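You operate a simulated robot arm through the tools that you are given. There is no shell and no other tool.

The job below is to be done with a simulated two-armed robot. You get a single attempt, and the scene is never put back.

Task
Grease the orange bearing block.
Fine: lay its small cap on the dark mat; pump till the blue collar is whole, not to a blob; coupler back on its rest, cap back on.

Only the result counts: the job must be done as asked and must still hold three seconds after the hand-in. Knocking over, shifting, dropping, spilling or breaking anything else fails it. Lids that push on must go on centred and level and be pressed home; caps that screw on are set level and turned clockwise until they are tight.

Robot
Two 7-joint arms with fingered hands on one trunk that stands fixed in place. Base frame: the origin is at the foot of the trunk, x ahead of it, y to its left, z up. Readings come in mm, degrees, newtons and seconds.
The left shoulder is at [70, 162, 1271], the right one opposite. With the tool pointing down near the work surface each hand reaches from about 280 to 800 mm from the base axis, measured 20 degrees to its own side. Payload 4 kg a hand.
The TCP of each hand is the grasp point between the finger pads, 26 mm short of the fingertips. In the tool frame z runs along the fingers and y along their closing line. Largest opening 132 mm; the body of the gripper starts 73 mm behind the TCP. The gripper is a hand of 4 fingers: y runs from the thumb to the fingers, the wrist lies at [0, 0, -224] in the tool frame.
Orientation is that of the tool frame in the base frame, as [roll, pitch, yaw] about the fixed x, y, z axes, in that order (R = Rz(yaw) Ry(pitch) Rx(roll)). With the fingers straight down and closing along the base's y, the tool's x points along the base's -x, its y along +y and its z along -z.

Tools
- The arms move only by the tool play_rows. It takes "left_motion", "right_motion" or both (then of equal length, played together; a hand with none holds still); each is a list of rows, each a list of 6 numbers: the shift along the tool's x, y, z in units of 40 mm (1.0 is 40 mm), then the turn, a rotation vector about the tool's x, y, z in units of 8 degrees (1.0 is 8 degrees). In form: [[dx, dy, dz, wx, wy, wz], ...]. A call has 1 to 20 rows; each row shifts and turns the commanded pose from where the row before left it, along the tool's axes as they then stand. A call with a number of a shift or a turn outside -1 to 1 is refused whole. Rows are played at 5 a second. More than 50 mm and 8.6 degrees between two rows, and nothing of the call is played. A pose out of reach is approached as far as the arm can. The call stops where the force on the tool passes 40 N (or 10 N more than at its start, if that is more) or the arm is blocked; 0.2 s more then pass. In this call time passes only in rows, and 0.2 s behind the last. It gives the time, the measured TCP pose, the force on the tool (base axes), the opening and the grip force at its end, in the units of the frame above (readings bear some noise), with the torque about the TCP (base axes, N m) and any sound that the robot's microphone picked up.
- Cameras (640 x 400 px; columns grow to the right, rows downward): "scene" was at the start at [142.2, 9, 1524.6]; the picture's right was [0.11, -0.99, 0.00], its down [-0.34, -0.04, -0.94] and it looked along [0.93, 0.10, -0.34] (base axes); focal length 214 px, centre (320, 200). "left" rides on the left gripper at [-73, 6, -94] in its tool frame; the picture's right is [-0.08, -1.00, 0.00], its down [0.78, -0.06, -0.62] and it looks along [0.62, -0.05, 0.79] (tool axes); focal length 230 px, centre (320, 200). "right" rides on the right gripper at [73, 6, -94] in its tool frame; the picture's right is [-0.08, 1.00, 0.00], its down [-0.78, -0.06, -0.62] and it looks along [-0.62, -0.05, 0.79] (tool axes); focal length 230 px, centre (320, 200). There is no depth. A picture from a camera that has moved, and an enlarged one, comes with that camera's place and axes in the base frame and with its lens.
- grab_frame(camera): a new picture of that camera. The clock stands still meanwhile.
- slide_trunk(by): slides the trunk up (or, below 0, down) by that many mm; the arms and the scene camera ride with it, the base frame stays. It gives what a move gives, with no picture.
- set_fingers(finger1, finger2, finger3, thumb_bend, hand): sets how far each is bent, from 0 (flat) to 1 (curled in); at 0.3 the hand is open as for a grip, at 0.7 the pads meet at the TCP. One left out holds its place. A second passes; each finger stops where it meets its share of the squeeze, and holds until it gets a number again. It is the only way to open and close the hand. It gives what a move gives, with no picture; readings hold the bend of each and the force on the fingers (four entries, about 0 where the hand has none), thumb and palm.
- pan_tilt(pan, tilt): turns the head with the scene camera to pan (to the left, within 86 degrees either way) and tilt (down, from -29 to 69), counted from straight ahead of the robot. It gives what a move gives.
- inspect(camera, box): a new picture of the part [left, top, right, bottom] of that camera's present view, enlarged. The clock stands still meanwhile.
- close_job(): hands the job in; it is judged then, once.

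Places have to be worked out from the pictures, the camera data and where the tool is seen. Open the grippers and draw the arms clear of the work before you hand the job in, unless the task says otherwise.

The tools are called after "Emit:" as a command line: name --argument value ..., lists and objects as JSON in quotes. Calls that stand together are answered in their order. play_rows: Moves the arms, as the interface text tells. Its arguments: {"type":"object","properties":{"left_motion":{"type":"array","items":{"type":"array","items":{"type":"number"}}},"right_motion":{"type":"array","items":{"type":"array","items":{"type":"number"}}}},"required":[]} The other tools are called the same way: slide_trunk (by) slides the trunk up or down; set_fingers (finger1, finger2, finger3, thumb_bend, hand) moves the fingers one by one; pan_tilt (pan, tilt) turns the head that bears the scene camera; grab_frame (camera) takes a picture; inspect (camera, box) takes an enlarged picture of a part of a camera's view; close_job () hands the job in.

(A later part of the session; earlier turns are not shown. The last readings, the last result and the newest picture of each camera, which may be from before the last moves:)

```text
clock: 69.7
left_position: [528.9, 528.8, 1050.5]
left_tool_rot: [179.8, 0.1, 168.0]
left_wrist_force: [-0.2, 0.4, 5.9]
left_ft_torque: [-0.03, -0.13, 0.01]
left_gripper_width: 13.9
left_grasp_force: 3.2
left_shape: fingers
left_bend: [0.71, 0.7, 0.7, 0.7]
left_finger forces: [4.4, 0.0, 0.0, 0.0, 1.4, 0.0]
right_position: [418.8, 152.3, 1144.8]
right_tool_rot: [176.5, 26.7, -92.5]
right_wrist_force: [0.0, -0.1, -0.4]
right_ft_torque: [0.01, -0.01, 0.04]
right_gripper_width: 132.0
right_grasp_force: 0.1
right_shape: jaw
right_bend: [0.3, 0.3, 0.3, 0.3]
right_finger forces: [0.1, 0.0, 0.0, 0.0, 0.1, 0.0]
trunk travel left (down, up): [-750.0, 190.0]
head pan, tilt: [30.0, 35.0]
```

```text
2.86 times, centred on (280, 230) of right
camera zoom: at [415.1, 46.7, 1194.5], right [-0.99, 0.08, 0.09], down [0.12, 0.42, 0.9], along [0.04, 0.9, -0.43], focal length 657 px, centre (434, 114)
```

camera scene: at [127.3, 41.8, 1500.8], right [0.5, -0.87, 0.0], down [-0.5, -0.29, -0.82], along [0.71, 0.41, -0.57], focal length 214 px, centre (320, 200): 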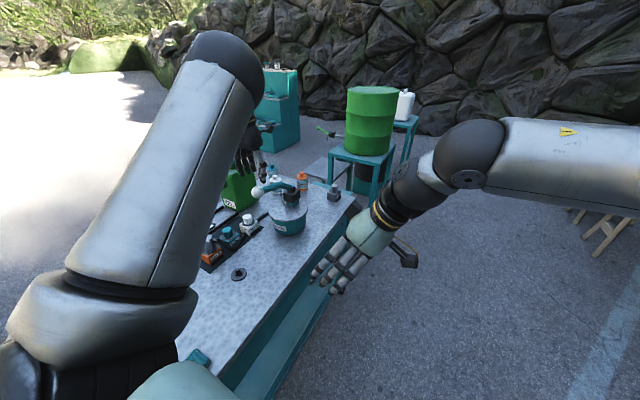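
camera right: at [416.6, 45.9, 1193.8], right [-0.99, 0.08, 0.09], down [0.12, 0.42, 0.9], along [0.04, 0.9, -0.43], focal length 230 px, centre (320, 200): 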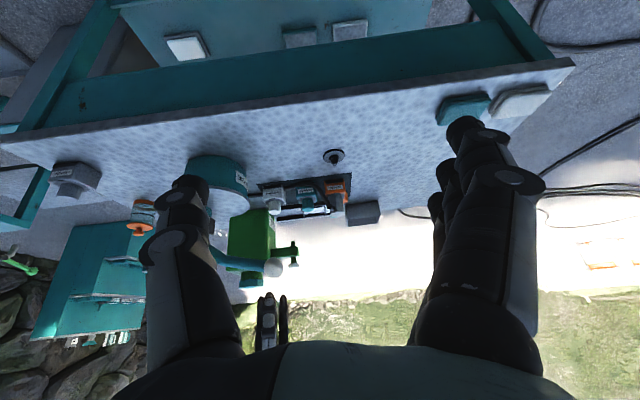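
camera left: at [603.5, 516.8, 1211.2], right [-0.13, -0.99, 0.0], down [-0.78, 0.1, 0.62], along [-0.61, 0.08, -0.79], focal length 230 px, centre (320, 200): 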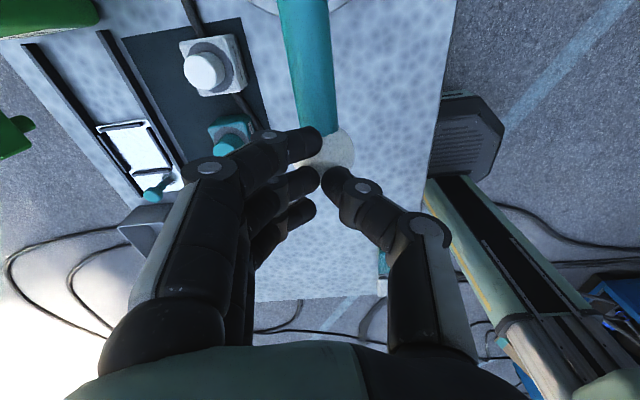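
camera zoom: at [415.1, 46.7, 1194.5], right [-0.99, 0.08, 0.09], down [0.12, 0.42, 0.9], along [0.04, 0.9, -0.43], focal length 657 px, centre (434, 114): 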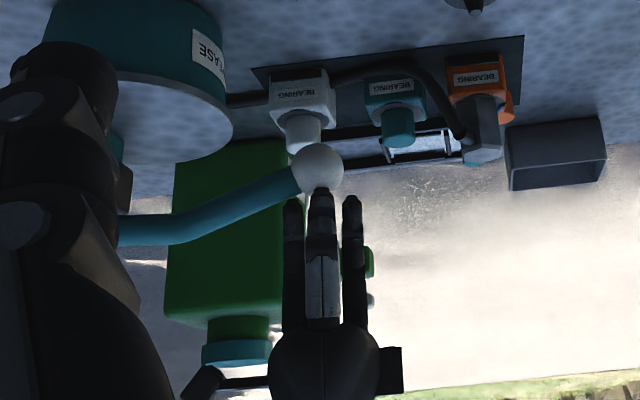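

The ball is at z≈1003 and still moving. A bit further to look for the stop.

Emit:
play_rows --left_motion '[[-0.1, 0, 0.3, 0, 0, 0], [-0.1, 0, 0.3, 0, 0, 0]]'

Emit:
inspect --camera "right" --box '[210, 160, 350, 300]'

Emit:
inspect --camera "right" --box '[315, 175, 355, 215]'

```text
clock: 70.3
left_position: [533.4, 528.0, 1028.8]
left_tool_rot: [179.6, 0.2, 168.0]
left_wrist_force: [-7.5, 6.5, 12.0]
left_ft_torque: [0.14, -0.15, 0.14]
left_gripper_width: 13.5
left_grasp_force: 7.5
left_shape: fingers
left_bend: [0.72, 0.7, 0.7, 0.7]
left_finger forces: [15.4, 0.0, 0.0, 0.1, 0.0, 0.0]
right_position: [416.7, 153.3, 1144.5]
right_tool_rot: [176.5, 26.8, -92.4]
right_wrist_force: [0.6, -0.3, 0.1]
right_ft_torque: [-0.02, 0.0, -0.02]
right_gripper_width: 131.8
right_grasp_force: 0.0
right_shape: jaw
right_bend: [0.3, 0.3, 0.3, 0.3]
right_finger forces: [0.0, 0.0, 0.0, 0.0, 0.0, 0.0]
trunk travel left (down, up): [-750.0, 190.0]
head pan, tilt: [30.0, 35.0]
```

```text
2.86 times, centred on (280, 230) of right
camera zoom: at [412.6, 47.0, 1195.5], right [-0.99, 0.08, 0.09], down [0.11, 0.42, 0.9], along [0.04, 0.9, -0.43], focal length 657 px, centre (434, 114)
```

zoom: 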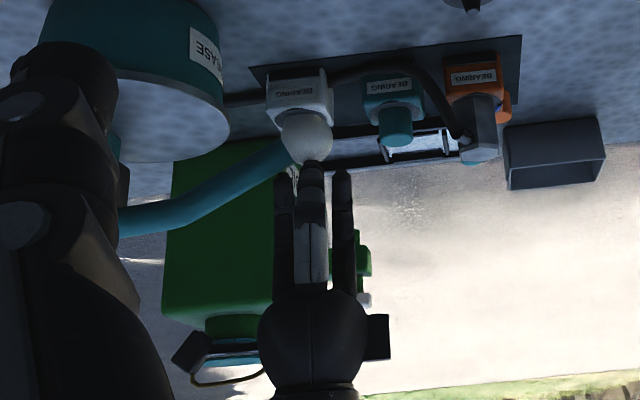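

```text
10.00 times, centred on (335, 195) of right
camera zoom: at [412.6, 47.0, 1195.5], right [-0.99, 0.08, 0.09], down [0.11, 0.42, 0.9], along [0.04, 0.9, -0.43], focal length 2301 px, centre (170, 250)
```

zoom: 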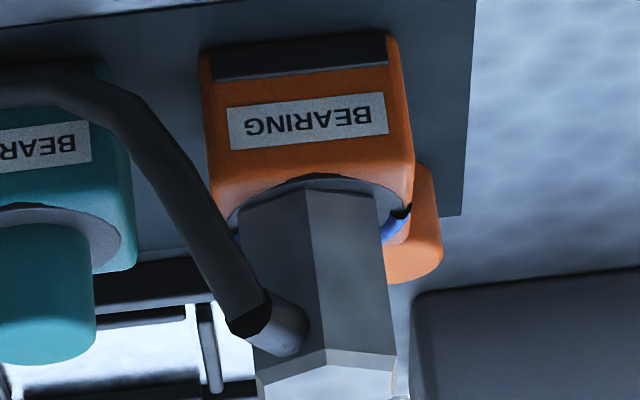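

A blue grease bead has begun to form at the coupler's foot: the pump works. I raise the hand to see whether the lever returns by itself.

Emit:
play_rows --left_motion '[[0.05, 0, -0.5, 0, 0, 0], [0, 0, -0.8, 0, 0, 0], [0, 0, -0.8, 0, 0, 0]]'

Emit:
inspect --camera "right" --box '[210, 160, 350, 300]'

Emit:
inspect --camera "right" --box '[315, 175, 355, 215]'

Emit:
grab_frame --camera "left"

```text
clock: 71.1
left_position: [533.2, 526.0, 1111.1]
left_tool_rot: [-180.0, 0.1, 168.0]
left_wrist_force: [1.4, 0.1, 3.1]
left_ft_torque: [-0.03, -0.02, 0.01]
left_gripper_width: 14.3
left_grasp_force: 1.8
left_shape: fingers
left_bend: [0.7, 0.7, 0.7, 0.7]
left_finger forces: [0.0, 1.8, 0.1, 0.0, 1.3, 0.1]
right_position: [417.3, 152.4, 1144.2]
right_tool_rot: [176.4, 26.8, -92.4]
right_wrist_force: [0.4, -0.2, -0.5]
right_ft_torque: [-0.04, 0.03, -0.01]
right_gripper_width: 132.0
right_grasp_force: 0.0
right_shape: jaw
right_bend: [0.3, 0.3, 0.3, 0.3]
right_finger forces: [0.0, 0.0, 0.1, 0.1, 0.0, 0.1]
trunk travel left (down, up): [-750.0, 190.0]
head pan, tilt: [30.0, 35.0]
```

```text
2.86 times, centred on (280, 230) of right
camera zoom: at [414.2, 46.7, 1194.6], right [-0.99, 0.08, 0.09], down [0.12, 0.42, 0.9], along [0.04, 0.9, -0.43], focal length 657 px, centre (434, 114)
```

zoom: 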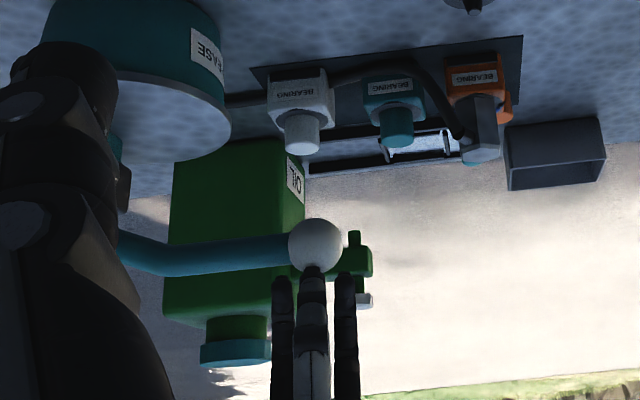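

```text
10.00 times, centred on (335, 195) of right
camera zoom: at [414.2, 46.7, 1194.6], right [-0.99, 0.08, 0.09], down [0.12, 0.42, 0.9], along [0.04, 0.9, -0.43], focal length 2301 px, centre (170, 250)
```

zoom: 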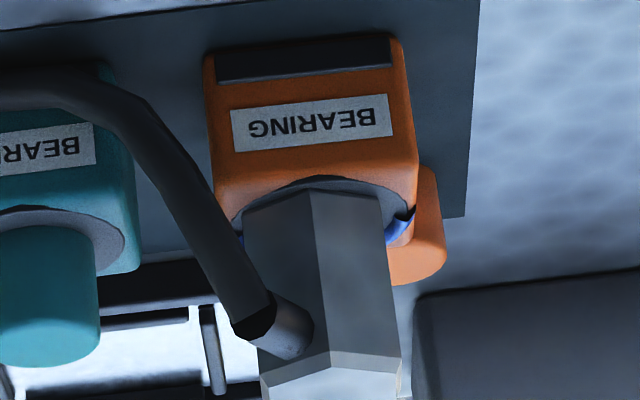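

```text
taken
camera left: at [605.9, 516.1, 1204.5], right [-0.13, -0.99, 0.0], down [-0.78, 0.1, 0.61], along [-0.61, 0.08, -0.79], focal length 230 px, centre (320, 200)
```

left: 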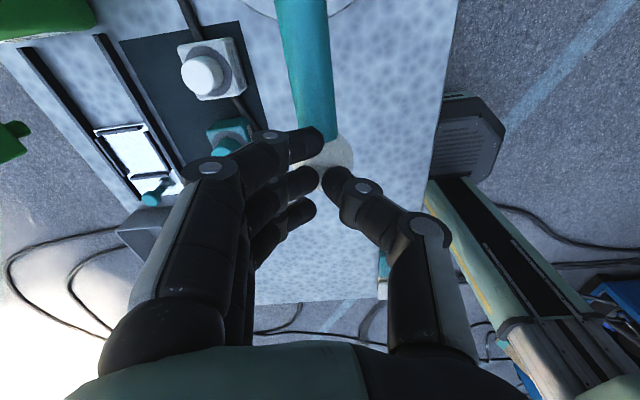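

The lever springs back on its own. I check the collar from the scene camera too.

Emit:
grab_frame --camera "scene"

Emit:
inspect --camera "scene" --box '[190, 225, 240, 265]'

Emit:
inspect --camera "right" --box '[325, 182, 349, 206]'

```text
taken
camera scene: at [124.5, 42.2, 1501.0], right [0.5, -0.87, 0.0], down [-0.5, -0.29, -0.82], along [0.71, 0.41, -0.57], focal length 214 px, centre (320, 200)
```

scene: 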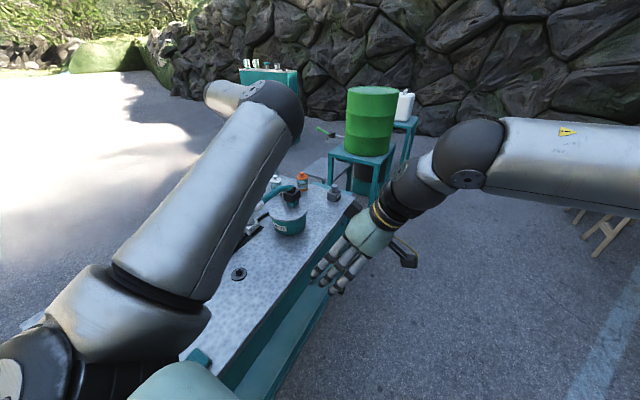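

```text
10.00 times, centred on (215, 245) of scene
camera zoom: at [124.5, 42.2, 1501.0], right [0.5, -0.87, 0.0], down [-0.5, -0.29, -0.82], along [0.71, 0.41, -0.57], focal length 2145 px, centre (1370, -250)
```

zoom: 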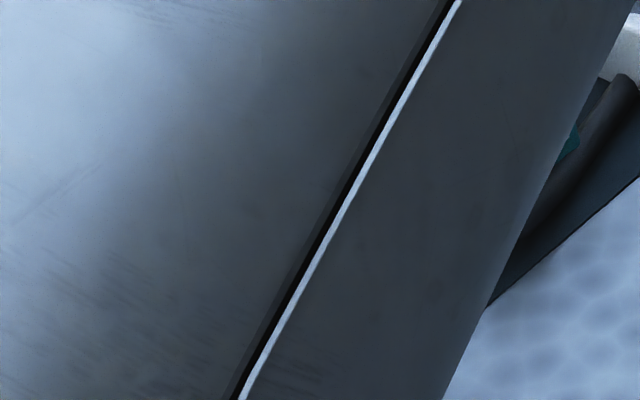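

```text
16.00 times, centred on (337, 194) of right
camera zoom: at [414.2, 46.7, 1194.6], right [-0.99, 0.08, 0.09], down [0.12, 0.42, 0.9], along [0.04, 0.9, -0.43], focal length 3681 px, centre (48, 296)
```

zoom: 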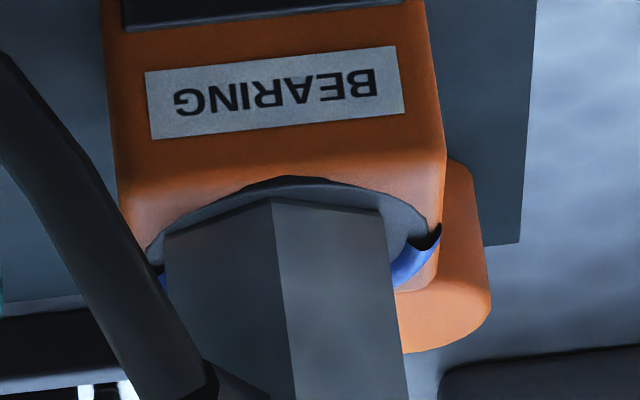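

The blue collar is an arc round the back of the washer, roughly half way after one stroke; its open end shows on the right. I let the lever up fully, then push down again in small increments, checking the collar each time.

Emit:
play_rows --left_motion '[[-0.1, 0, -0.5, 0, 0, 0], [-0.1, 0, -0.6, 0, 0, 0]]'

Emit:
inspect --camera "right" --box '[210, 180, 350, 320]'

Emit:
inspect --camera "right" --box '[325, 182, 349, 206]'

```text
clock: 71.7
left_position: [540.1, 524.6, 1155.4]
left_tool_rot: [180.0, 0.1, 167.9]
left_wrist_force: [-0.6, 0.2, 1.4]
left_ft_torque: [0.07, -0.05, 0.0]
left_gripper_width: 14.1
left_grasp_force: 0.9
left_shape: fingers
left_bend: [0.7, 0.7, 0.7, 0.7]
left_finger forces: [0.0, 1.3, 0.0, 0.0, 0.0, 0.1]
right_position: [418.1, 152.3, 1143.7]
right_tool_rot: [176.5, 26.9, -92.5]
right_wrist_force: [-0.2, 0.5, -0.4]
right_ft_torque: [-0.01, 0.0, 0.02]
right_gripper_width: 131.9
right_grasp_force: 0.1
right_shape: jaw
right_bend: [0.3, 0.3, 0.3, 0.3]
right_finger forces: [0.0, 0.0, 0.0, 0.0, 0.1, 0.1]
trunk travel left (down, up): [-750.0, 190.0]
head pan, tilt: [30.0, 35.0]
```

```text
2.86 times, centred on (280, 250) of right
camera zoom: at [414.4, 46.3, 1194.6], right [-0.99, 0.08, 0.09], down [0.12, 0.42, 0.9], along [0.04, 0.9, -0.43], focal length 657 px, centre (434, 57)
```

zoom: 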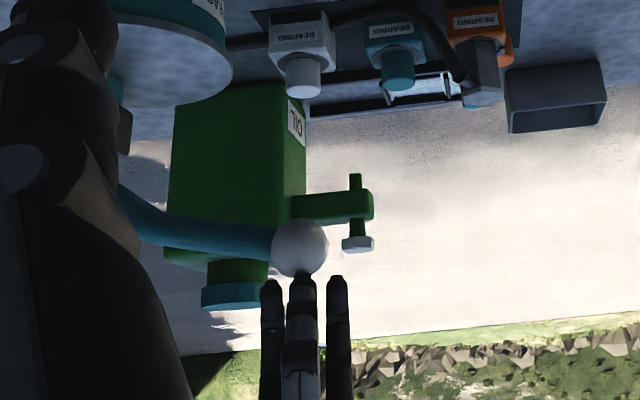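

```text
16.00 times, centred on (337, 194) of right
camera zoom: at [414.4, 46.3, 1194.6], right [-0.99, 0.08, 0.09], down [0.12, 0.42, 0.9], along [0.04, 0.9, -0.43], focal length 3681 px, centre (48, 296)
```

zoom: 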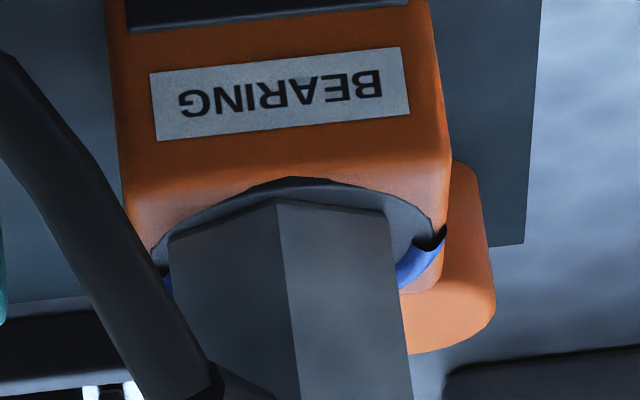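

The lever is at its top; the arc ends at the washer's outermost point, about half a ring. I start the second stroke slowly.

Emit:
play_rows --left_motion '[[0.13, 0, 0.45, 0, 0, 0], [0.1, 0, 0.45, 0, 0, 0]]'

Emit:
inspect --camera "right" --box '[325, 182, 349, 206]'

```text
clock: 72.3
left_position: [534.0, 526.2, 1118.8]
left_tool_rot: [179.9, 0.0, 167.8]
left_wrist_force: [-0.5, -0.9, 3.0]
left_ft_torque: [0.05, 0.01, 0.04]
left_gripper_width: 14.3
left_grasp_force: 1.6
left_shape: fingers
left_bend: [0.7, 0.7, 0.7, 0.7]
left_finger forces: [0.0, 2.6, 0.0, 0.1, 0.6, 0.1]
right_position: [418.6, 152.3, 1143.7]
right_tool_rot: [176.5, 26.8, -92.5]
right_wrist_force: [-0.1, -0.4, 0.3]
right_ft_torque: [-0.01, 0.01, 0.03]
right_gripper_width: 131.9
right_grasp_force: 0.0
right_shape: jaw
right_bend: [0.3, 0.3, 0.3, 0.3]
right_finger forces: [0.0, 0.1, 0.0, 0.0, 0.1, 0.1]
trunk travel left (down, up): [-750.0, 190.0]
head pan, tilt: [30.0, 35.0]
```

```text
16.00 times, centred on (337, 194) of right
camera zoom: at [415.4, 46.5, 1194.3], right [-0.99, 0.08, 0.09], down [0.12, 0.42, 0.9], along [0.04, 0.9, -0.43], focal length 3681 px, centre (48, 296)
```

zoom: 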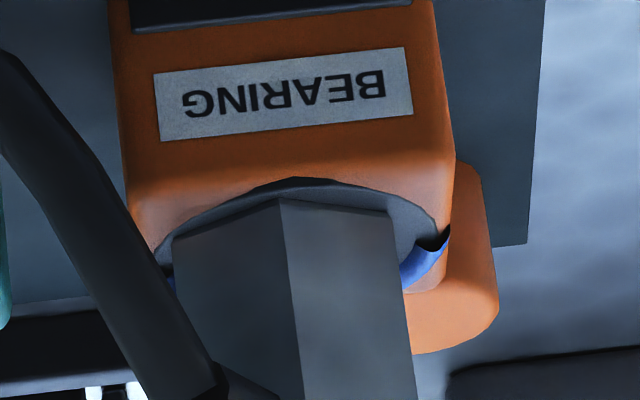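

No growth yet in the first third of the stroke. I push on.

Emit:
play_rows --left_motion '[[0.04, 0, 0.4, 0, 0, 0], [0.02, 0, 0.4, 0, 0, 0]]'

Emit:
inspect --camera "right" --box '[325, 182, 349, 206]'

```text
clock: 72.9
left_position: [531.0, 527.1, 1085.9]
left_tool_rot: [179.7, 0.0, 167.9]
left_wrist_force: [-1.3, -0.7, 4.5]
left_ft_torque: [-0.04, -0.02, -0.04]
left_gripper_width: 14.3
left_grasp_force: 2.2
left_shape: fingers
left_bend: [0.7, 0.7, 0.7, 0.7]
left_finger forces: [0.0, 1.5, 0.0, 0.1, 2.7, 0.1]
right_position: [419.5, 152.2, 1143.0]
right_tool_rot: [176.5, 26.8, -92.4]
right_wrist_force: [-0.5, 0.4, 1.1]
right_ft_torque: [0.03, 0.0, -0.02]
right_gripper_width: 131.6
right_grasp_force: 0.1
right_shape: jaw
right_bend: [0.3, 0.3, 0.3, 0.3]
right_finger forces: [0.0, 0.0, 0.0, 0.0, 0.0, 0.0]
trunk travel left (down, up): [-750.0, 190.0]
head pan, tilt: [30.0, 35.0]
```

```text
16.00 times, centred on (337, 194) of right
camera zoom: at [415.4, 46.1, 1194.3], right [-0.99, 0.08, 0.09], down [0.12, 0.42, 0.9], along [0.04, 0.9, -0.43], focal length 3681 px, centre (48, 296)
```

zoom: 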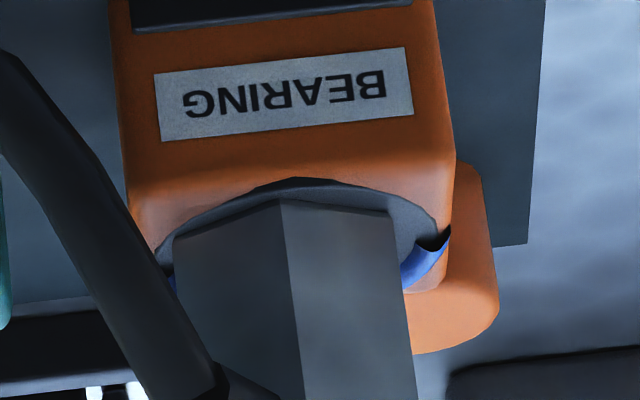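

Still unchanged, so a stroke counts near the bottom. I continue.

Emit:
play_rows --left_motion '[[0, 0, 0.4, 0, 0, 0], [-0.03, 0, 0.4, 0, 0, 0]]'

Emit:
inspect --camera "right" --box '[325, 182, 349, 206]'

Emit:
inspect --camera "right" --box '[210, 160, 350, 300]'

```text
clock: 73.5
left_position: [531.9, 528.2, 1053.5]
left_tool_rot: [179.8, 0.1, 168.0]
left_wrist_force: [-2.2, 2.0, 5.2]
left_ft_torque: [0.03, -0.07, 0.04]
left_gripper_width: 13.2
left_grasp_force: 3.2
left_shape: fingers
left_bend: [0.71, 0.7, 0.7, 0.7]
left_finger forces: [6.6, 0.1, 0.1, 0.0, 0.2, 0.0]
right_position: [418.1, 152.6, 1142.6]
right_tool_rot: [176.5, 26.8, -92.6]
right_wrist_force: [-0.5, 0.8, 0.9]
right_ft_torque: [-0.01, -0.01, -0.04]
right_gripper_width: 131.5
right_grasp_force: 0.1
right_shape: jaw
right_bend: [0.3, 0.3, 0.3, 0.3]
right_finger forces: [0.0, 0.0, 0.0, 0.0, 0.1, 0.1]
trunk travel left (down, up): [-750.0, 190.0]
head pan, tilt: [30.0, 35.0]
```

```text
16.00 times, centred on (337, 194) of right
camera zoom: at [414.6, 46.9, 1194.6], right [-0.99, 0.08, 0.09], down [0.12, 0.42, 0.9], along [0.04, 0.9, -0.43], focal length 3681 px, centre (48, 296)
```

zoom: 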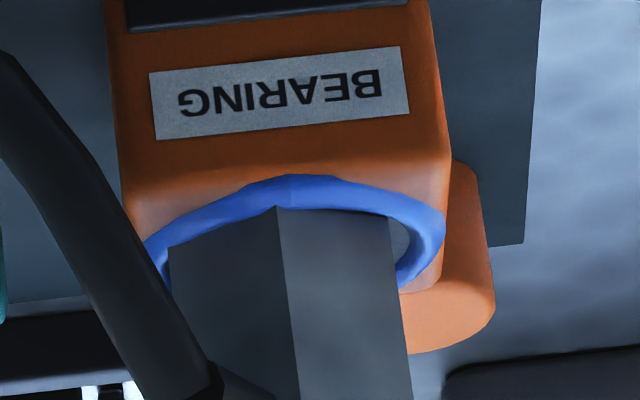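

```text
2.86 times, centred on (280, 230) of right
camera zoom: at [414.6, 46.9, 1194.6], right [-0.99, 0.08, 0.09], down [0.12, 0.42, 0.9], along [0.04, 0.9, -0.43], focal length 657 px, centre (434, 114)
```

zoom: 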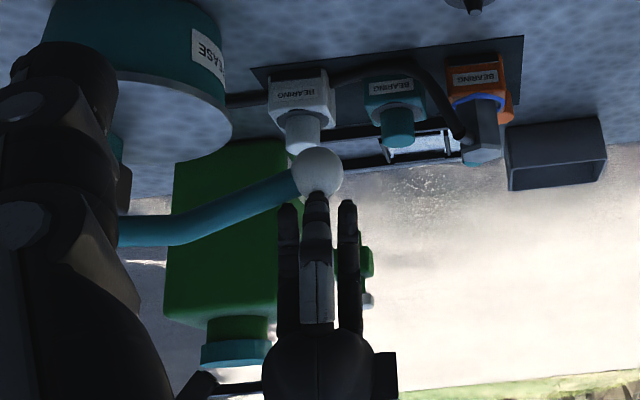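

The collar now runs round the front as well. I zoom in to make sure it is closed.

Emit:
inspect --camera "right" --box '[329, 188, 347, 202]'

```text
16.00 times, centred on (338, 195) of right
camera zoom: at [414.6, 46.9, 1194.6], right [-0.99, 0.08, 0.09], down [0.12, 0.42, 0.9], along [0.04, 0.9, -0.43], focal length 3681 px, centre (32, 280)
```

zoom: 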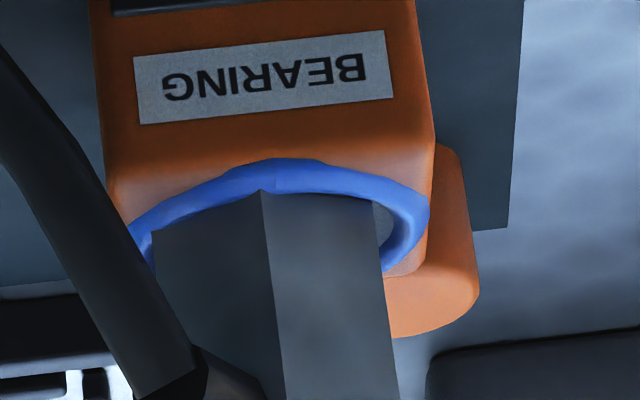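

The ring is closed all round: two strokes were right, so I stop pumping. I let the lever come up and move the hand clear above it.

Emit:
play_rows --left_motion '[[0.02, 0, -0.6, 0, 0, 0], [0, 0, -0.7, 0, 0, 0], [-0.1, 0, -0.7, 0, 0, 0], [-0.1, 0, -0.7, 0, 0, 0], [0, 0, -0.9, 0, 0, 0]]'

Emit:
inspect --camera "right" --box '[210, 160, 370, 320]'

Emit:
inspect --camera "right" --box '[315, 182, 355, 214]'

```text
clock: 74.7
left_position: [538.4, 526.7, 1198.8]
left_tool_rot: [179.9, 0.1, 168.0]
left_wrist_force: [-0.4, 1.1, -0.9]
left_ft_torque: [0.04, 0.01, 0.0]
left_gripper_width: 13.8
left_grasp_force: 0.1
left_shape: fingers
left_bend: [0.7, 0.7, 0.7, 0.7]
left_finger forces: [0.0, 0.0, 0.1, 0.0, 0.1, 0.0]
right_position: [418.0, 152.9, 1144.1]
right_tool_rot: [176.5, 26.8, -92.5]
right_wrist_force: [0.6, -0.4, 0.4]
right_ft_torque: [0.0, 0.0, 0.02]
right_gripper_width: 131.8
right_grasp_force: 0.0
right_shape: jaw
right_bend: [0.3, 0.3, 0.3, 0.3]
right_finger forces: [0.0, 0.0, 0.0, 0.1, 0.1, 0.0]
trunk travel left (down, up): [-750.0, 190.0]
head pan, tilt: [30.0, 35.0]
```

```text
2.50 times, centred on (290, 240) of right
camera zoom: at [414.0, 46.6, 1194.7], right [-0.99, 0.08, 0.09], down [0.12, 0.42, 0.9], along [0.04, 0.9, -0.43], focal length 575 px, centre (395, 100)
```

zoom: 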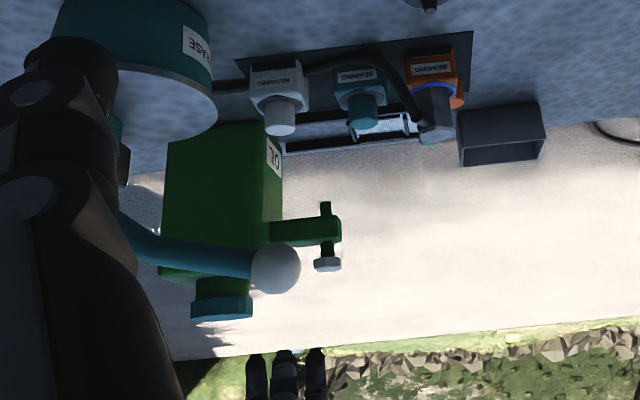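

```text
12.50 times, centred on (335, 198) of right
camera zoom: at [414.0, 46.6, 1194.7], right [-0.99, 0.08, 0.09], down [0.12, 0.42, 0.9], along [0.04, 0.9, -0.43], focal length 2876 px, centre (132, 225)
```

zoom: 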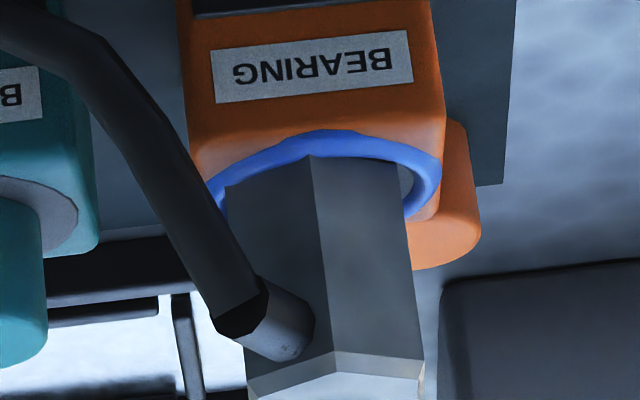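

Lever back up, collar whole. I open the hand and carry it back over the coupler at yaw 150.

Emit:
set_fingers --hand "left" --finger1 0.5 --finger2 0.5 --finger3 0.5 --thumb_bend 0.5

Emit:
play_rows --left_motion '[[0.866, 0.505, 0, 0, 0, 0], [0.866, 0.505, 0, 0, 0, 0], [0.866, 0.505, 0, 0, 0, 0], [0.866, 0.505, 0, 0, 0, 0], [0.866, 0.505, 0, 0, 0, 0], [0, 0, 0, 0, 0, 0.75], [0, 0, 0, 0, 0, 0.75], [0, 0, 0, 0, 0, 0.75], [0, 0, 0.9, 0, 0, 0], [0, 0, 0.9, 0, 0, 0], [0, 0, 0.9, 0, 0, 0], [0, 0, 0, 0, 0, 0]]'

Emit:
grab_frame --camera "left"

Emit:
inspect --camera "left" --box '[260, 50, 380, 170]'

```text
clock: 75.7
left_position: [539.7, 526.3, 1198.2]
left_tool_rot: [179.8, 0.0, 167.9]
left_wrist_force: [1.1, -0.1, -0.1]
left_ft_torque: [-0.01, 0.02, 0.01]
left_gripper_width: 69.9
left_grasp_force: 0.1
left_shape: fingers
left_bend: [0.5, 0.5, 0.5, 0.5]
left_finger forces: [0.0, 0.0, 0.0, 0.1, 0.1, 0.0]
right_position: [419.0, 152.8, 1142.8]
right_tool_rot: [176.4, 26.8, -92.5]
right_wrist_force: [-0.4, 0.1, -0.2]
right_ft_torque: [0.01, -0.01, 0.05]
right_gripper_width: 132.1
right_grasp_force: 0.1
right_shape: jaw
right_bend: [0.3, 0.3, 0.3, 0.3]
right_finger forces: [0.0, 0.0, 0.1, 0.1, 0.1, 0.0]
trunk travel left (down, up): [-750.0, 190.0]
head pan, tilt: [30.0, 35.0]
```

```text
clock: 78.3
left_position: [392.1, 660.3, 1090.5]
left_tool_rot: [179.7, -0.1, 149.8]
left_wrist_force: [0.0, -0.8, 0.0]
left_ft_torque: [0.0, 0.0, 0.01]
left_gripper_width: 70.0
left_grasp_force: 0.0
left_shape: fingers
left_bend: [0.5, 0.5, 0.5, 0.5]
left_finger forces: [0.1, 0.1, 0.1, 0.0, 0.1, 0.0]
right_position: [418.6, 152.2, 1143.2]
right_tool_rot: [176.6, 26.9, -92.5]
right_wrist_force: [-0.5, 1.1, 0.2]
right_ft_torque: [0.02, 0.0, -0.01]
right_gripper_width: 131.8
right_grasp_force: 0.1
right_shape: jaw
right_bend: [0.3, 0.3, 0.3, 0.3]
right_finger forces: [0.0, 0.1, 0.0, 0.1, 0.1, 0.1]
trunk travel left (down, up): [-750.0, 190.0]
head pan, tilt: [30.0, 35.0]
```

```text
taken
camera left: at [457.1, 628.1, 1183.2], right [-0.43, -0.9, 0.0], down [-0.71, 0.34, 0.62], along [-0.56, 0.27, -0.79], focal length 230 px, centre (320, 200)
```

left: 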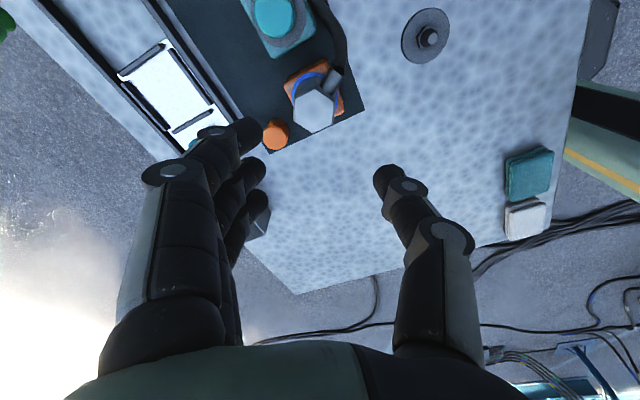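

```text
3.33 times, centred on (320, 110) of left
camera zoom: at [457.1, 628.1, 1183.2], right [-0.43, -0.9, 0.0], down [-0.71, 0.34, 0.62], along [-0.56, 0.27, -0.79], focal length 767 px, centre (320, 500)
```

zoom: 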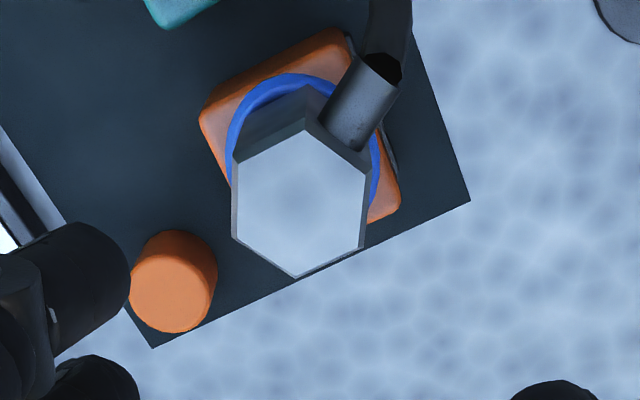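

The coupler lies at tool offset (−2, +6.5) mm. I shift so that it sits as it did at release, and go down 100 mm.

Emit:
play_rows --left_motion '[[-0.045, 0.083, 0.7, 0, 0, 0], [0, 0, 0.9, 0, 0, 0], [0, 0, 0.9, 0, 0, 0], [0, 0, 0, 0, 0, 0]]'

Emit:
inspect --camera "left" --box '[220, 80, 420, 240]'

Emit:
inspect --camera "right" --box '[305, 182, 365, 242]'

```text
clock: 79.3
left_position: [395.4, 662.9, 990.8]
left_tool_rot: [179.9, -0.1, 149.9]
left_wrist_force: [-0.1, 0.4, 0.2]
left_ft_torque: [0.0, 0.0, -0.03]
left_gripper_width: 70.2
left_grasp_force: 0.1
left_shape: fingers
left_bend: [0.5, 0.5, 0.5, 0.5]
left_finger forces: [0.1, 0.1, 0.1, 0.1, 0.1, 0.0]
right_position: [418.2, 153.2, 1144.0]
right_tool_rot: [176.5, 26.8, -92.5]
right_wrist_force: [0.0, -0.3, 0.4]
right_ft_torque: [-0.01, 0.01, -0.05]
right_gripper_width: 131.9
right_grasp_force: 0.1
right_shape: jaw
right_bend: [0.3, 0.3, 0.3, 0.3]
right_finger forces: [0.1, 0.1, 0.1, 0.0, 0.0, 0.0]
trunk travel left (down, up): [-750.0, 190.0]
head pan, tilt: [30.0, 35.0]
```

```text
2.50 times, centred on (320, 160) of left
camera zoom: at [460.1, 630.3, 1082.9], right [-0.43, -0.9, 0.0], down [-0.71, 0.34, 0.62], along [-0.56, 0.27, -0.79], focal length 575 px, centre (320, 300)
```

zoom: 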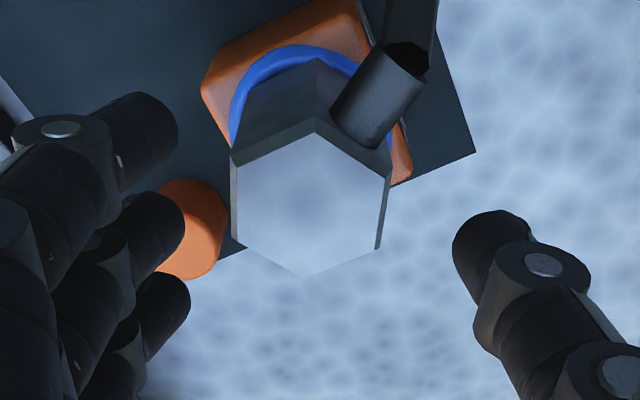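

```text
6.67 times, centred on (335, 212) of right
camera zoom: at [415.4, 46.5, 1194.3], right [-0.99, 0.08, 0.09], down [0.12, 0.42, 0.9], along [0.04, 0.9, -0.43], focal length 1534 px, centre (220, 120)
```

zoom: 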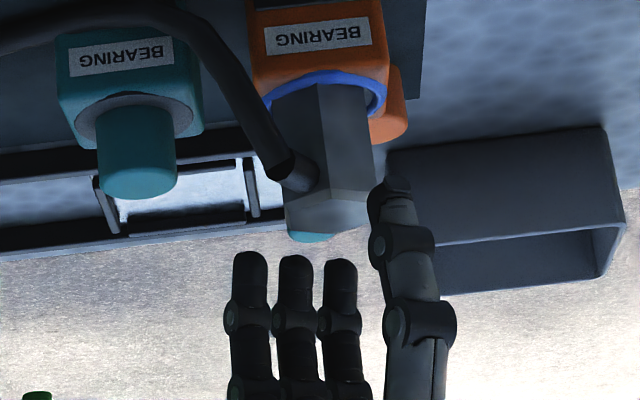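

The coupler is centred well now. I go down 40 mm so the tips stay above the grease collar, and check.

Emit:
play_rows --left_motion '[[0, 0, 0.5, 0, 0, 0], [0, 0, 0.5, 0, 0, 0], [0, 0, 0, 0, 0, 0]]'

Emit:
inspect --camera "left" --box '[220, 80, 420, 240]'

Emit:
inspect --camera "right" --box '[315, 182, 355, 222]'

```text
clock: 80.1
left_position: [395.7, 662.9, 950.9]
left_tool_rot: [179.8, 0.1, 149.9]
left_wrist_force: [-0.8, -0.1, 0.9]
left_ft_torque: [-0.01, 0.04, 0.01]
left_gripper_width: 70.0
left_grasp_force: 0.1
left_shape: fingers
left_bend: [0.5, 0.5, 0.5, 0.5]
left_finger forces: [0.0, 0.0, 0.1, 0.0, 0.0, 0.1]
right_position: [418.3, 151.8, 1143.5]
right_tool_rot: [176.5, 26.7, -92.5]
right_wrist_force: [-0.2, 0.2, 0.3]
right_ft_torque: [-0.05, 0.0, -0.01]
right_gripper_width: 132.0
right_grasp_force: 0.0
right_shape: jaw
right_bend: [0.3, 0.3, 0.3, 0.3]
right_finger forces: [0.0, 0.0, 0.0, 0.1, 0.0, 0.0]
trunk travel left (down, up): [-750.0, 190.0]
head pan, tilt: [30.0, 35.0]
```

```text
2.50 times, centred on (320, 160) of left
camera zoom: at [460.4, 630.6, 1043.2], right [-0.43, -0.9, 0.0], down [-0.71, 0.34, 0.62], along [-0.55, 0.27, -0.79], focal length 575 px, centre (320, 300)
```

zoom: 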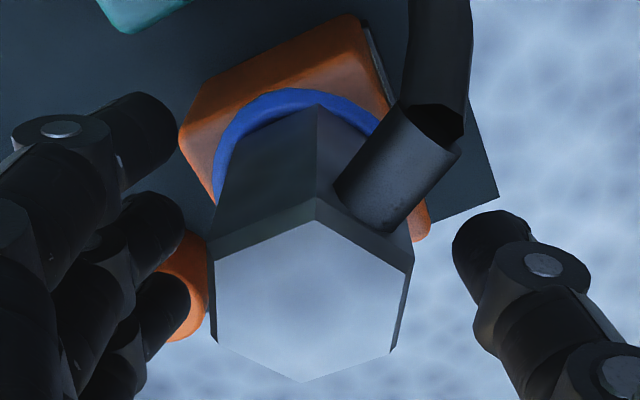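

```text
10.00 times, centred on (335, 202) of right
camera zoom: at [415.2, 46.2, 1194.4], right [-0.99, 0.08, 0.09], down [0.12, 0.42, 0.9], along [0.04, 0.9, -0.43], focal length 2301 px, centre (170, 180)
```

zoom: 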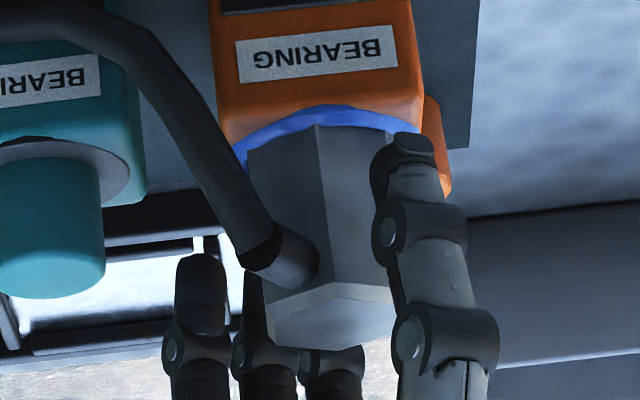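

The tips are above the collar. I close gently onto the coupler.

Emit:
set_fingers --hand "left" --finger1 0.57 --finger2 0.58 --finger3 0.57 --thumb_bend 0.61

Emit:
inspect --camera "left" --box '[220, 80, 420, 240]'

Emit:
inspect --camera "right" --box '[315, 182, 355, 222]'

```text
clock: 81.1
left_position: [395.6, 662.3, 950.4]
left_tool_rot: [179.9, 0.0, 149.9]
left_wrist_force: [0.9, -0.1, -0.1]
left_ft_torque: [-0.03, 0.0, -0.01]
left_gripper_width: 46.2
left_grasp_force: 1.1
left_shape: fingers
left_bend: [0.56, 0.56, 0.56, 0.6]
left_finger forces: [0.0, 0.9, 0.0, 0.0, 1.1, 0.1]
right_position: [418.4, 152.1, 1144.2]
right_tool_rot: [176.4, 26.8, -92.5]
right_wrist_force: [-0.3, -0.1, -0.5]
right_ft_torque: [-0.04, -0.03, 0.0]
right_gripper_width: 132.0
right_grasp_force: 0.0
right_shape: jaw
right_bend: [0.3, 0.3, 0.3, 0.3]
right_finger forces: [0.0, 0.0, 0.1, 0.1, 0.0, 0.0]
trunk travel left (down, up): [-750.0, 190.0]
head pan, tilt: [30.0, 35.0]
```

```text
2.50 times, centred on (320, 160) of left
camera zoom: at [460.6, 630.8, 1042.9], right [-0.43, -0.9, 0.0], down [-0.71, 0.34, 0.62], along [-0.56, 0.27, -0.79], focal length 575 px, centre (320, 300)
```

zoom: 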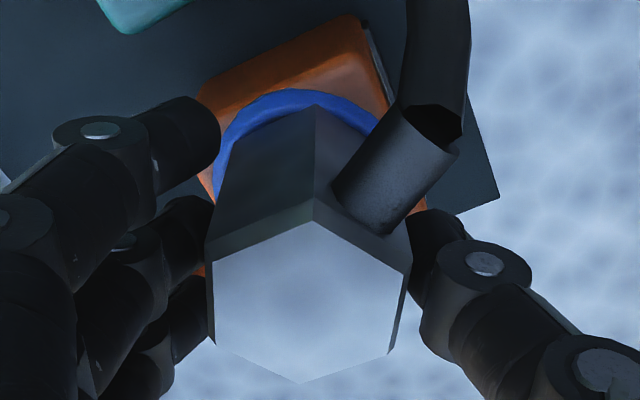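

```text
10.00 times, centred on (335, 202) of right
camera zoom: at [415.5, 46.6, 1194.2], right [-0.99, 0.08, 0.09], down [0.12, 0.42, 0.9], along [0.04, 0.9, -0.43], focal length 2301 px, centre (170, 180)
```

zoom: 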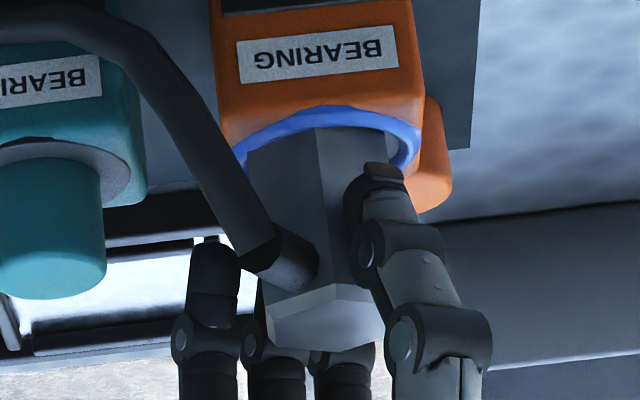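

Both thumb and finger just touch (≈1 N), the collar is untouched. I firm up the grip.

Emit:
set_fingers --hand "left" --finger1 0.63 --finger2 0.67 --finger3 0.63 --thumb_bend 0.67

Emit:
inspect --camera "left" --box '[220, 80, 420, 240]'

Emit:
inspect --camera "right" --box '[315, 182, 355, 222]'

```text
clock: 82.1
left_position: [396.0, 664.5, 949.1]
left_tool_rot: [179.9, 0.0, 149.9]
left_wrist_force: [0.7, 0.6, 0.1]
left_ft_torque: [0.03, -0.03, -0.01]
left_gripper_width: 34.2
left_grasp_force: 7.6
left_shape: fingers
left_bend: [0.62, 0.57, 0.62, 0.64]
left_finger forces: [0.2, 7.3, 0.2, 0.0, 7.8, 0.0]
right_position: [418.3, 152.7, 1143.0]
right_tool_rot: [176.4, 26.9, -92.5]
right_wrist_force: [-0.4, -0.5, 0.7]
right_ft_torque: [-0.01, 0.0, -0.01]
right_gripper_width: 132.0
right_grasp_force: 0.0
right_shape: jaw
right_bend: [0.3, 0.3, 0.3, 0.3]
right_finger forces: [0.1, 0.1, 0.0, 0.0, 0.0, 0.0]
trunk travel left (down, up): [-750.0, 190.0]
head pan, tilt: [30.0, 35.0]
```

```text
2.50 times, centred on (320, 160) of left
camera zoom: at [460.7, 630.9, 1042.8], right [-0.43, -0.9, 0.0], down [-0.71, 0.34, 0.62], along [-0.56, 0.27, -0.79], focal length 575 px, centre (320, 300)
```

zoom: 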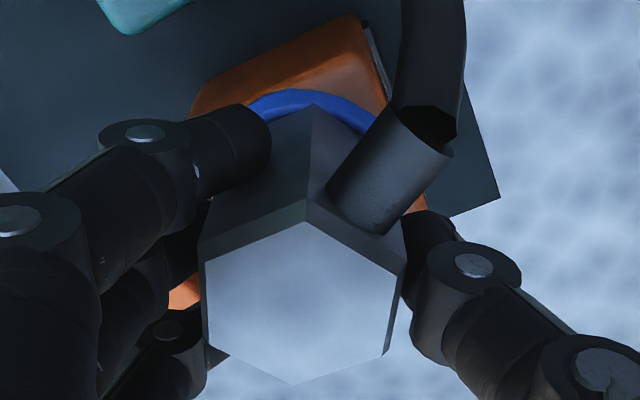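

```text
10.00 times, centred on (335, 202) of right
camera zoom: at [415.6, 46.7, 1194.2], right [-0.99, 0.09, 0.09], down [0.12, 0.42, 0.9], along [0.04, 0.9, -0.43], focal length 2301 px, centre (170, 180)
```

zoom: 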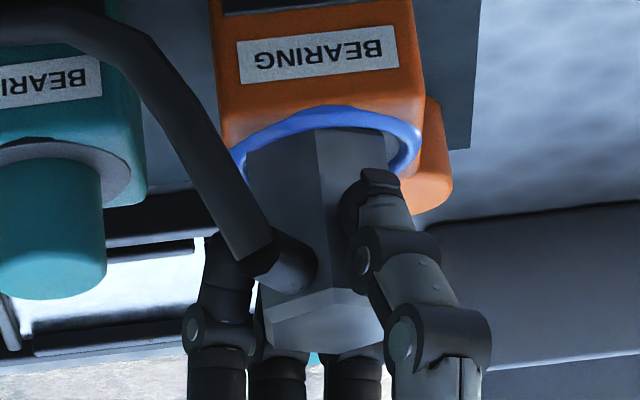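

Gripped at 7.5 N with about 1.5° of lean. I lift slowly off the nipple.

Emit:
play_rows --left_motion '[[0, 0, -0.1, 0, 0, 0], [0, 0, -0.15, 0, 0, 0], [0, 0, -0.2, 0, 0, 0]]'

Emit:
inspect --camera "right" --box '[315, 182, 355, 222]'

```text
clock: 82.9
left_position: [395.8, 662.6, 968.0]
left_tool_rot: [179.9, -0.1, 149.9]
left_wrist_force: [0.0, 0.1, -2.2]
left_ft_torque: [0.04, 0.03, -0.01]
left_gripper_width: 34.4
left_grasp_force: 7.9
left_shape: fingers
left_bend: [0.62, 0.57, 0.62, 0.64]
left_finger forces: [0.3, 7.3, 0.1, 0.0, 7.7, 0.0]
right_position: [418.0, 152.5, 1143.1]
right_tool_rot: [176.4, 26.9, -92.5]
right_wrist_force: [-0.3, 0.4, 0.0]
right_ft_torque: [0.0, -0.02, 0.04]
right_gripper_width: 132.1
right_grasp_force: 0.1
right_shape: jaw
right_bend: [0.3, 0.3, 0.3, 0.3]
right_finger forces: [0.0, 0.0, 0.0, 0.1, 0.0, 0.0]
trunk travel left (down, up): [-750.0, 190.0]
head pan, tilt: [30.0, 35.0]
```

```text
10.00 times, centred on (335, 202) of right
camera zoom: at [415.5, 46.7, 1194.2], right [-0.99, 0.09, 0.09], down [0.12, 0.42, 0.9], along [0.04, 0.9, -0.43], focal length 2301 px, centre (170, 180)
```

zoom: 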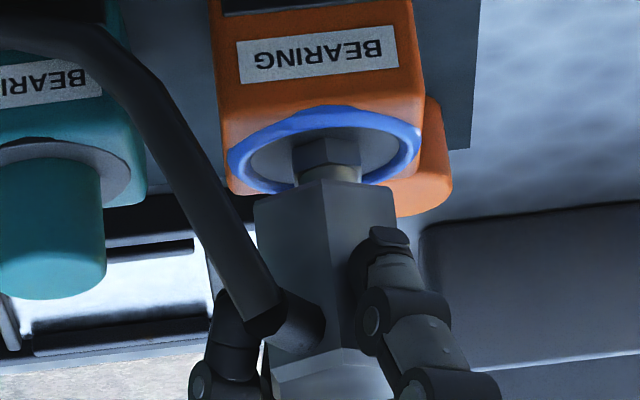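

The collar stays whole on the washer. I lift clear, carry the coupler back over its rest and turn it back to its old heading.

Emit:
play_rows --left_motion '[[0, 0, -0.6, 0, 0, 0], [0, 0, -0.7, 0, 0, 0], [-0.408, -0.782, 0, 0, 0, 0], [-0.408, -0.782, 0, 0, 0, 0], [-0.408, -0.782, 0, 0, 0, 0], [-0.408, -0.782, 0, 0, 0, 0], [0, 0, 0, 0, 0, -0.9375], [0, 0, 0, 0, 0, -0.9375], [0, 0, 0, 0, 0, -0.9375], [0, 0, 0, 0, 0, -0.9375], [0, 0, 0, 0, 0, -0.9375], [0, 0, 0, 0, 0, -0.9375], [0, 0, 0, 0, 0, -0.9375], [0, 0, 0, 0, 0, -0.9375], [0, 0, 0, 0, 0, 0]]'

Emit:
inspect --camera "right" --box '[280, 140, 380, 250]'

Emit:
inspect --camera "left" --box '[240, 50, 400, 250]'

```text
clock: 86.1
left_position: [388.7, 520.8, 1019.6]
left_tool_rot: [179.9, 0.1, -150.0]
left_wrist_force: [0.1, -0.4, -1.1]
left_ft_torque: [-0.02, -0.03, 0.01]
left_gripper_width: 34.5
left_grasp_force: 7.7
left_shape: fingers
left_bend: [0.62, 0.57, 0.63, 0.64]
left_finger forces: [0.3, 7.3, 0.3, 0.2, 7.8, 0.0]
right_position: [419.4, 152.7, 1144.2]
right_tool_rot: [176.4, 26.8, -92.5]
right_wrist_force: [1.4, -0.6, -0.9]
right_ft_torque: [0.0, -0.03, 0.01]
right_gripper_width: 131.7
right_grasp_force: 0.0
right_shape: jaw
right_bend: [0.3, 0.3, 0.3, 0.3]
right_finger forces: [0.0, 0.0, 0.0, 0.1, 0.1, 0.0]
trunk travel left (down, up): [-750.0, 190.0]
head pan, tilt: [30.0, 35.0]
```

```text
3.64 times, centred on (330, 195) of right
camera zoom: at [415.6, 46.7, 1194.2], right [-0.99, 0.08, 0.09], down [0.12, 0.42, 0.9], along [0.04, 0.9, -0.43], focal length 837 px, centre (284, 218)
```

zoom: 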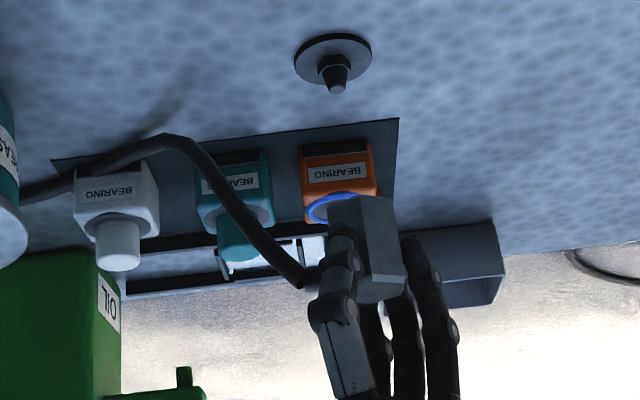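

```text
2.00 times, centred on (320, 150) of left
camera zoom: at [448.1, 562.8, 1112.7], right [0.57, -0.82, 0.0], down [-0.65, -0.45, 0.62], along [-0.51, -0.35, -0.79], focal length 460 px, centre (320, 300)
```

zoom: 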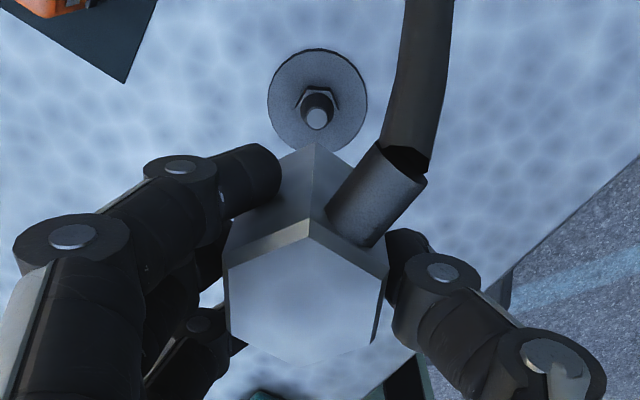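

Both views agree that the coupler must go about 6 mm in +x and 2 mm in +y to be over the rest's nipple. I correct, level by 1°, and lower to just above the tip.

Emit:
play_rows --left_motion '[[-0.155, -0.048, 0, 0, 0, 0], [0, 0, 0, -0.12, 0, 0], [0, -0.011, 0.65, 0, 0, 0], [0, -0.011, 0.65, 0, 0, 0], [0, -0.011, 0.65, 0, 0, 0], [0, 0, 0, 0, 0, 0]]'

Emit:
inspect --camera "right" --box '[310, 140, 360, 190]'

Emit:
inspect --camera "left" --box '[240, 50, 400, 250]'

```text
clock: 87.5
left_position: [396.3, 522.8, 941.1]
left_tool_rot: [179.0, 0.1, -150.2]
left_wrist_force: [0.1, -0.2, -1.6]
left_ft_torque: [0.01, 0.0, 0.0]
left_gripper_width: 34.4
left_grasp_force: 7.4
left_shape: fingers
left_bend: [0.62, 0.57, 0.63, 0.64]
left_finger forces: [0.2, 7.3, 0.2, 0.0, 7.6, 0.1]
right_position: [419.0, 153.4, 1143.4]
right_tool_rot: [176.4, 26.8, -92.4]
right_wrist_force: [0.1, 0.8, 0.6]
right_ft_torque: [0.01, 0.05, 0.03]
right_gripper_width: 131.9
right_grasp_force: 0.1
right_shape: jaw
right_bend: [0.3, 0.3, 0.3, 0.3]
right_finger forces: [0.0, 0.0, 0.0, 0.1, 0.0, 0.1]
trunk travel left (down, up): [-750.0, 190.0]
head pan, tilt: [30.0, 35.0]
```

```text
8.00 times, centred on (335, 165) of right
camera zoom: at [415.5, 46.7, 1194.2], right [-0.99, 0.08, 0.09], down [0.12, 0.42, 0.9], along [0.04, 0.9, -0.43], focal length 1841 px, centre (200, 480)
```

zoom: 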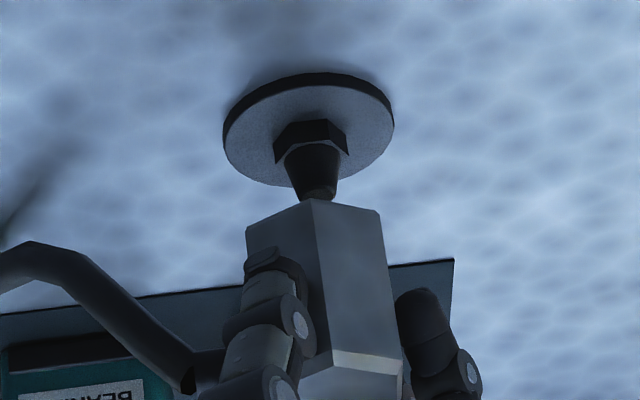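

```text
2.00 times, centred on (320, 150) of left
camera zoom: at [455.6, 562.7, 1034.8], right [0.56, -0.83, -0.02], down [-0.65, -0.45, 0.61], along [-0.51, -0.33, -0.79], focal length 460 px, centre (320, 300)
```

zoom: 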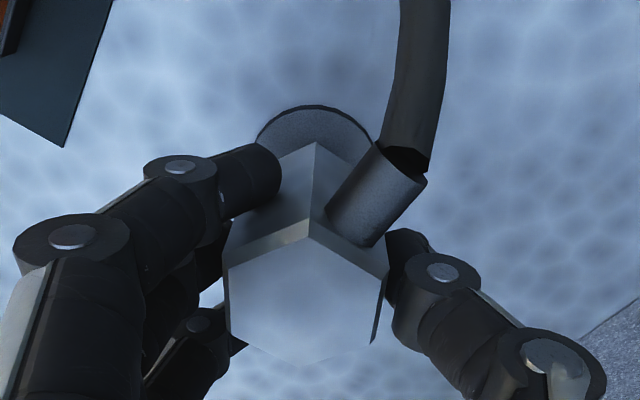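

Close to the rest. I zoom in for a finer check of the lateral alignment.

Emit:
inspect --camera "right" --box '[322, 145, 352, 175]'

```text
13.33 times, centred on (337, 160) of right
camera zoom: at [415.5, 46.7, 1194.2], right [-0.99, 0.08, 0.09], down [0.12, 0.42, 0.9], along [0.04, 0.9, -0.43], focal length 3068 px, centre (93, 733)
```

zoom: 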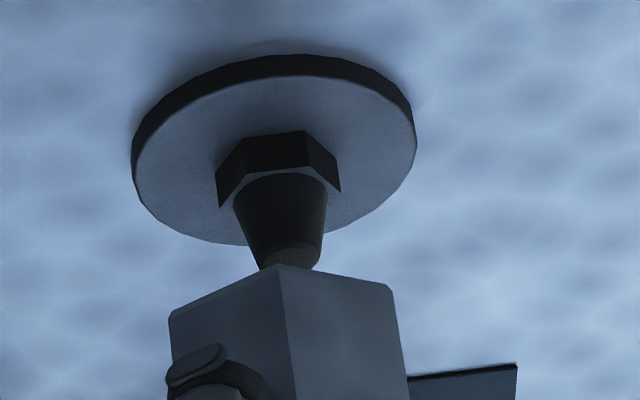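

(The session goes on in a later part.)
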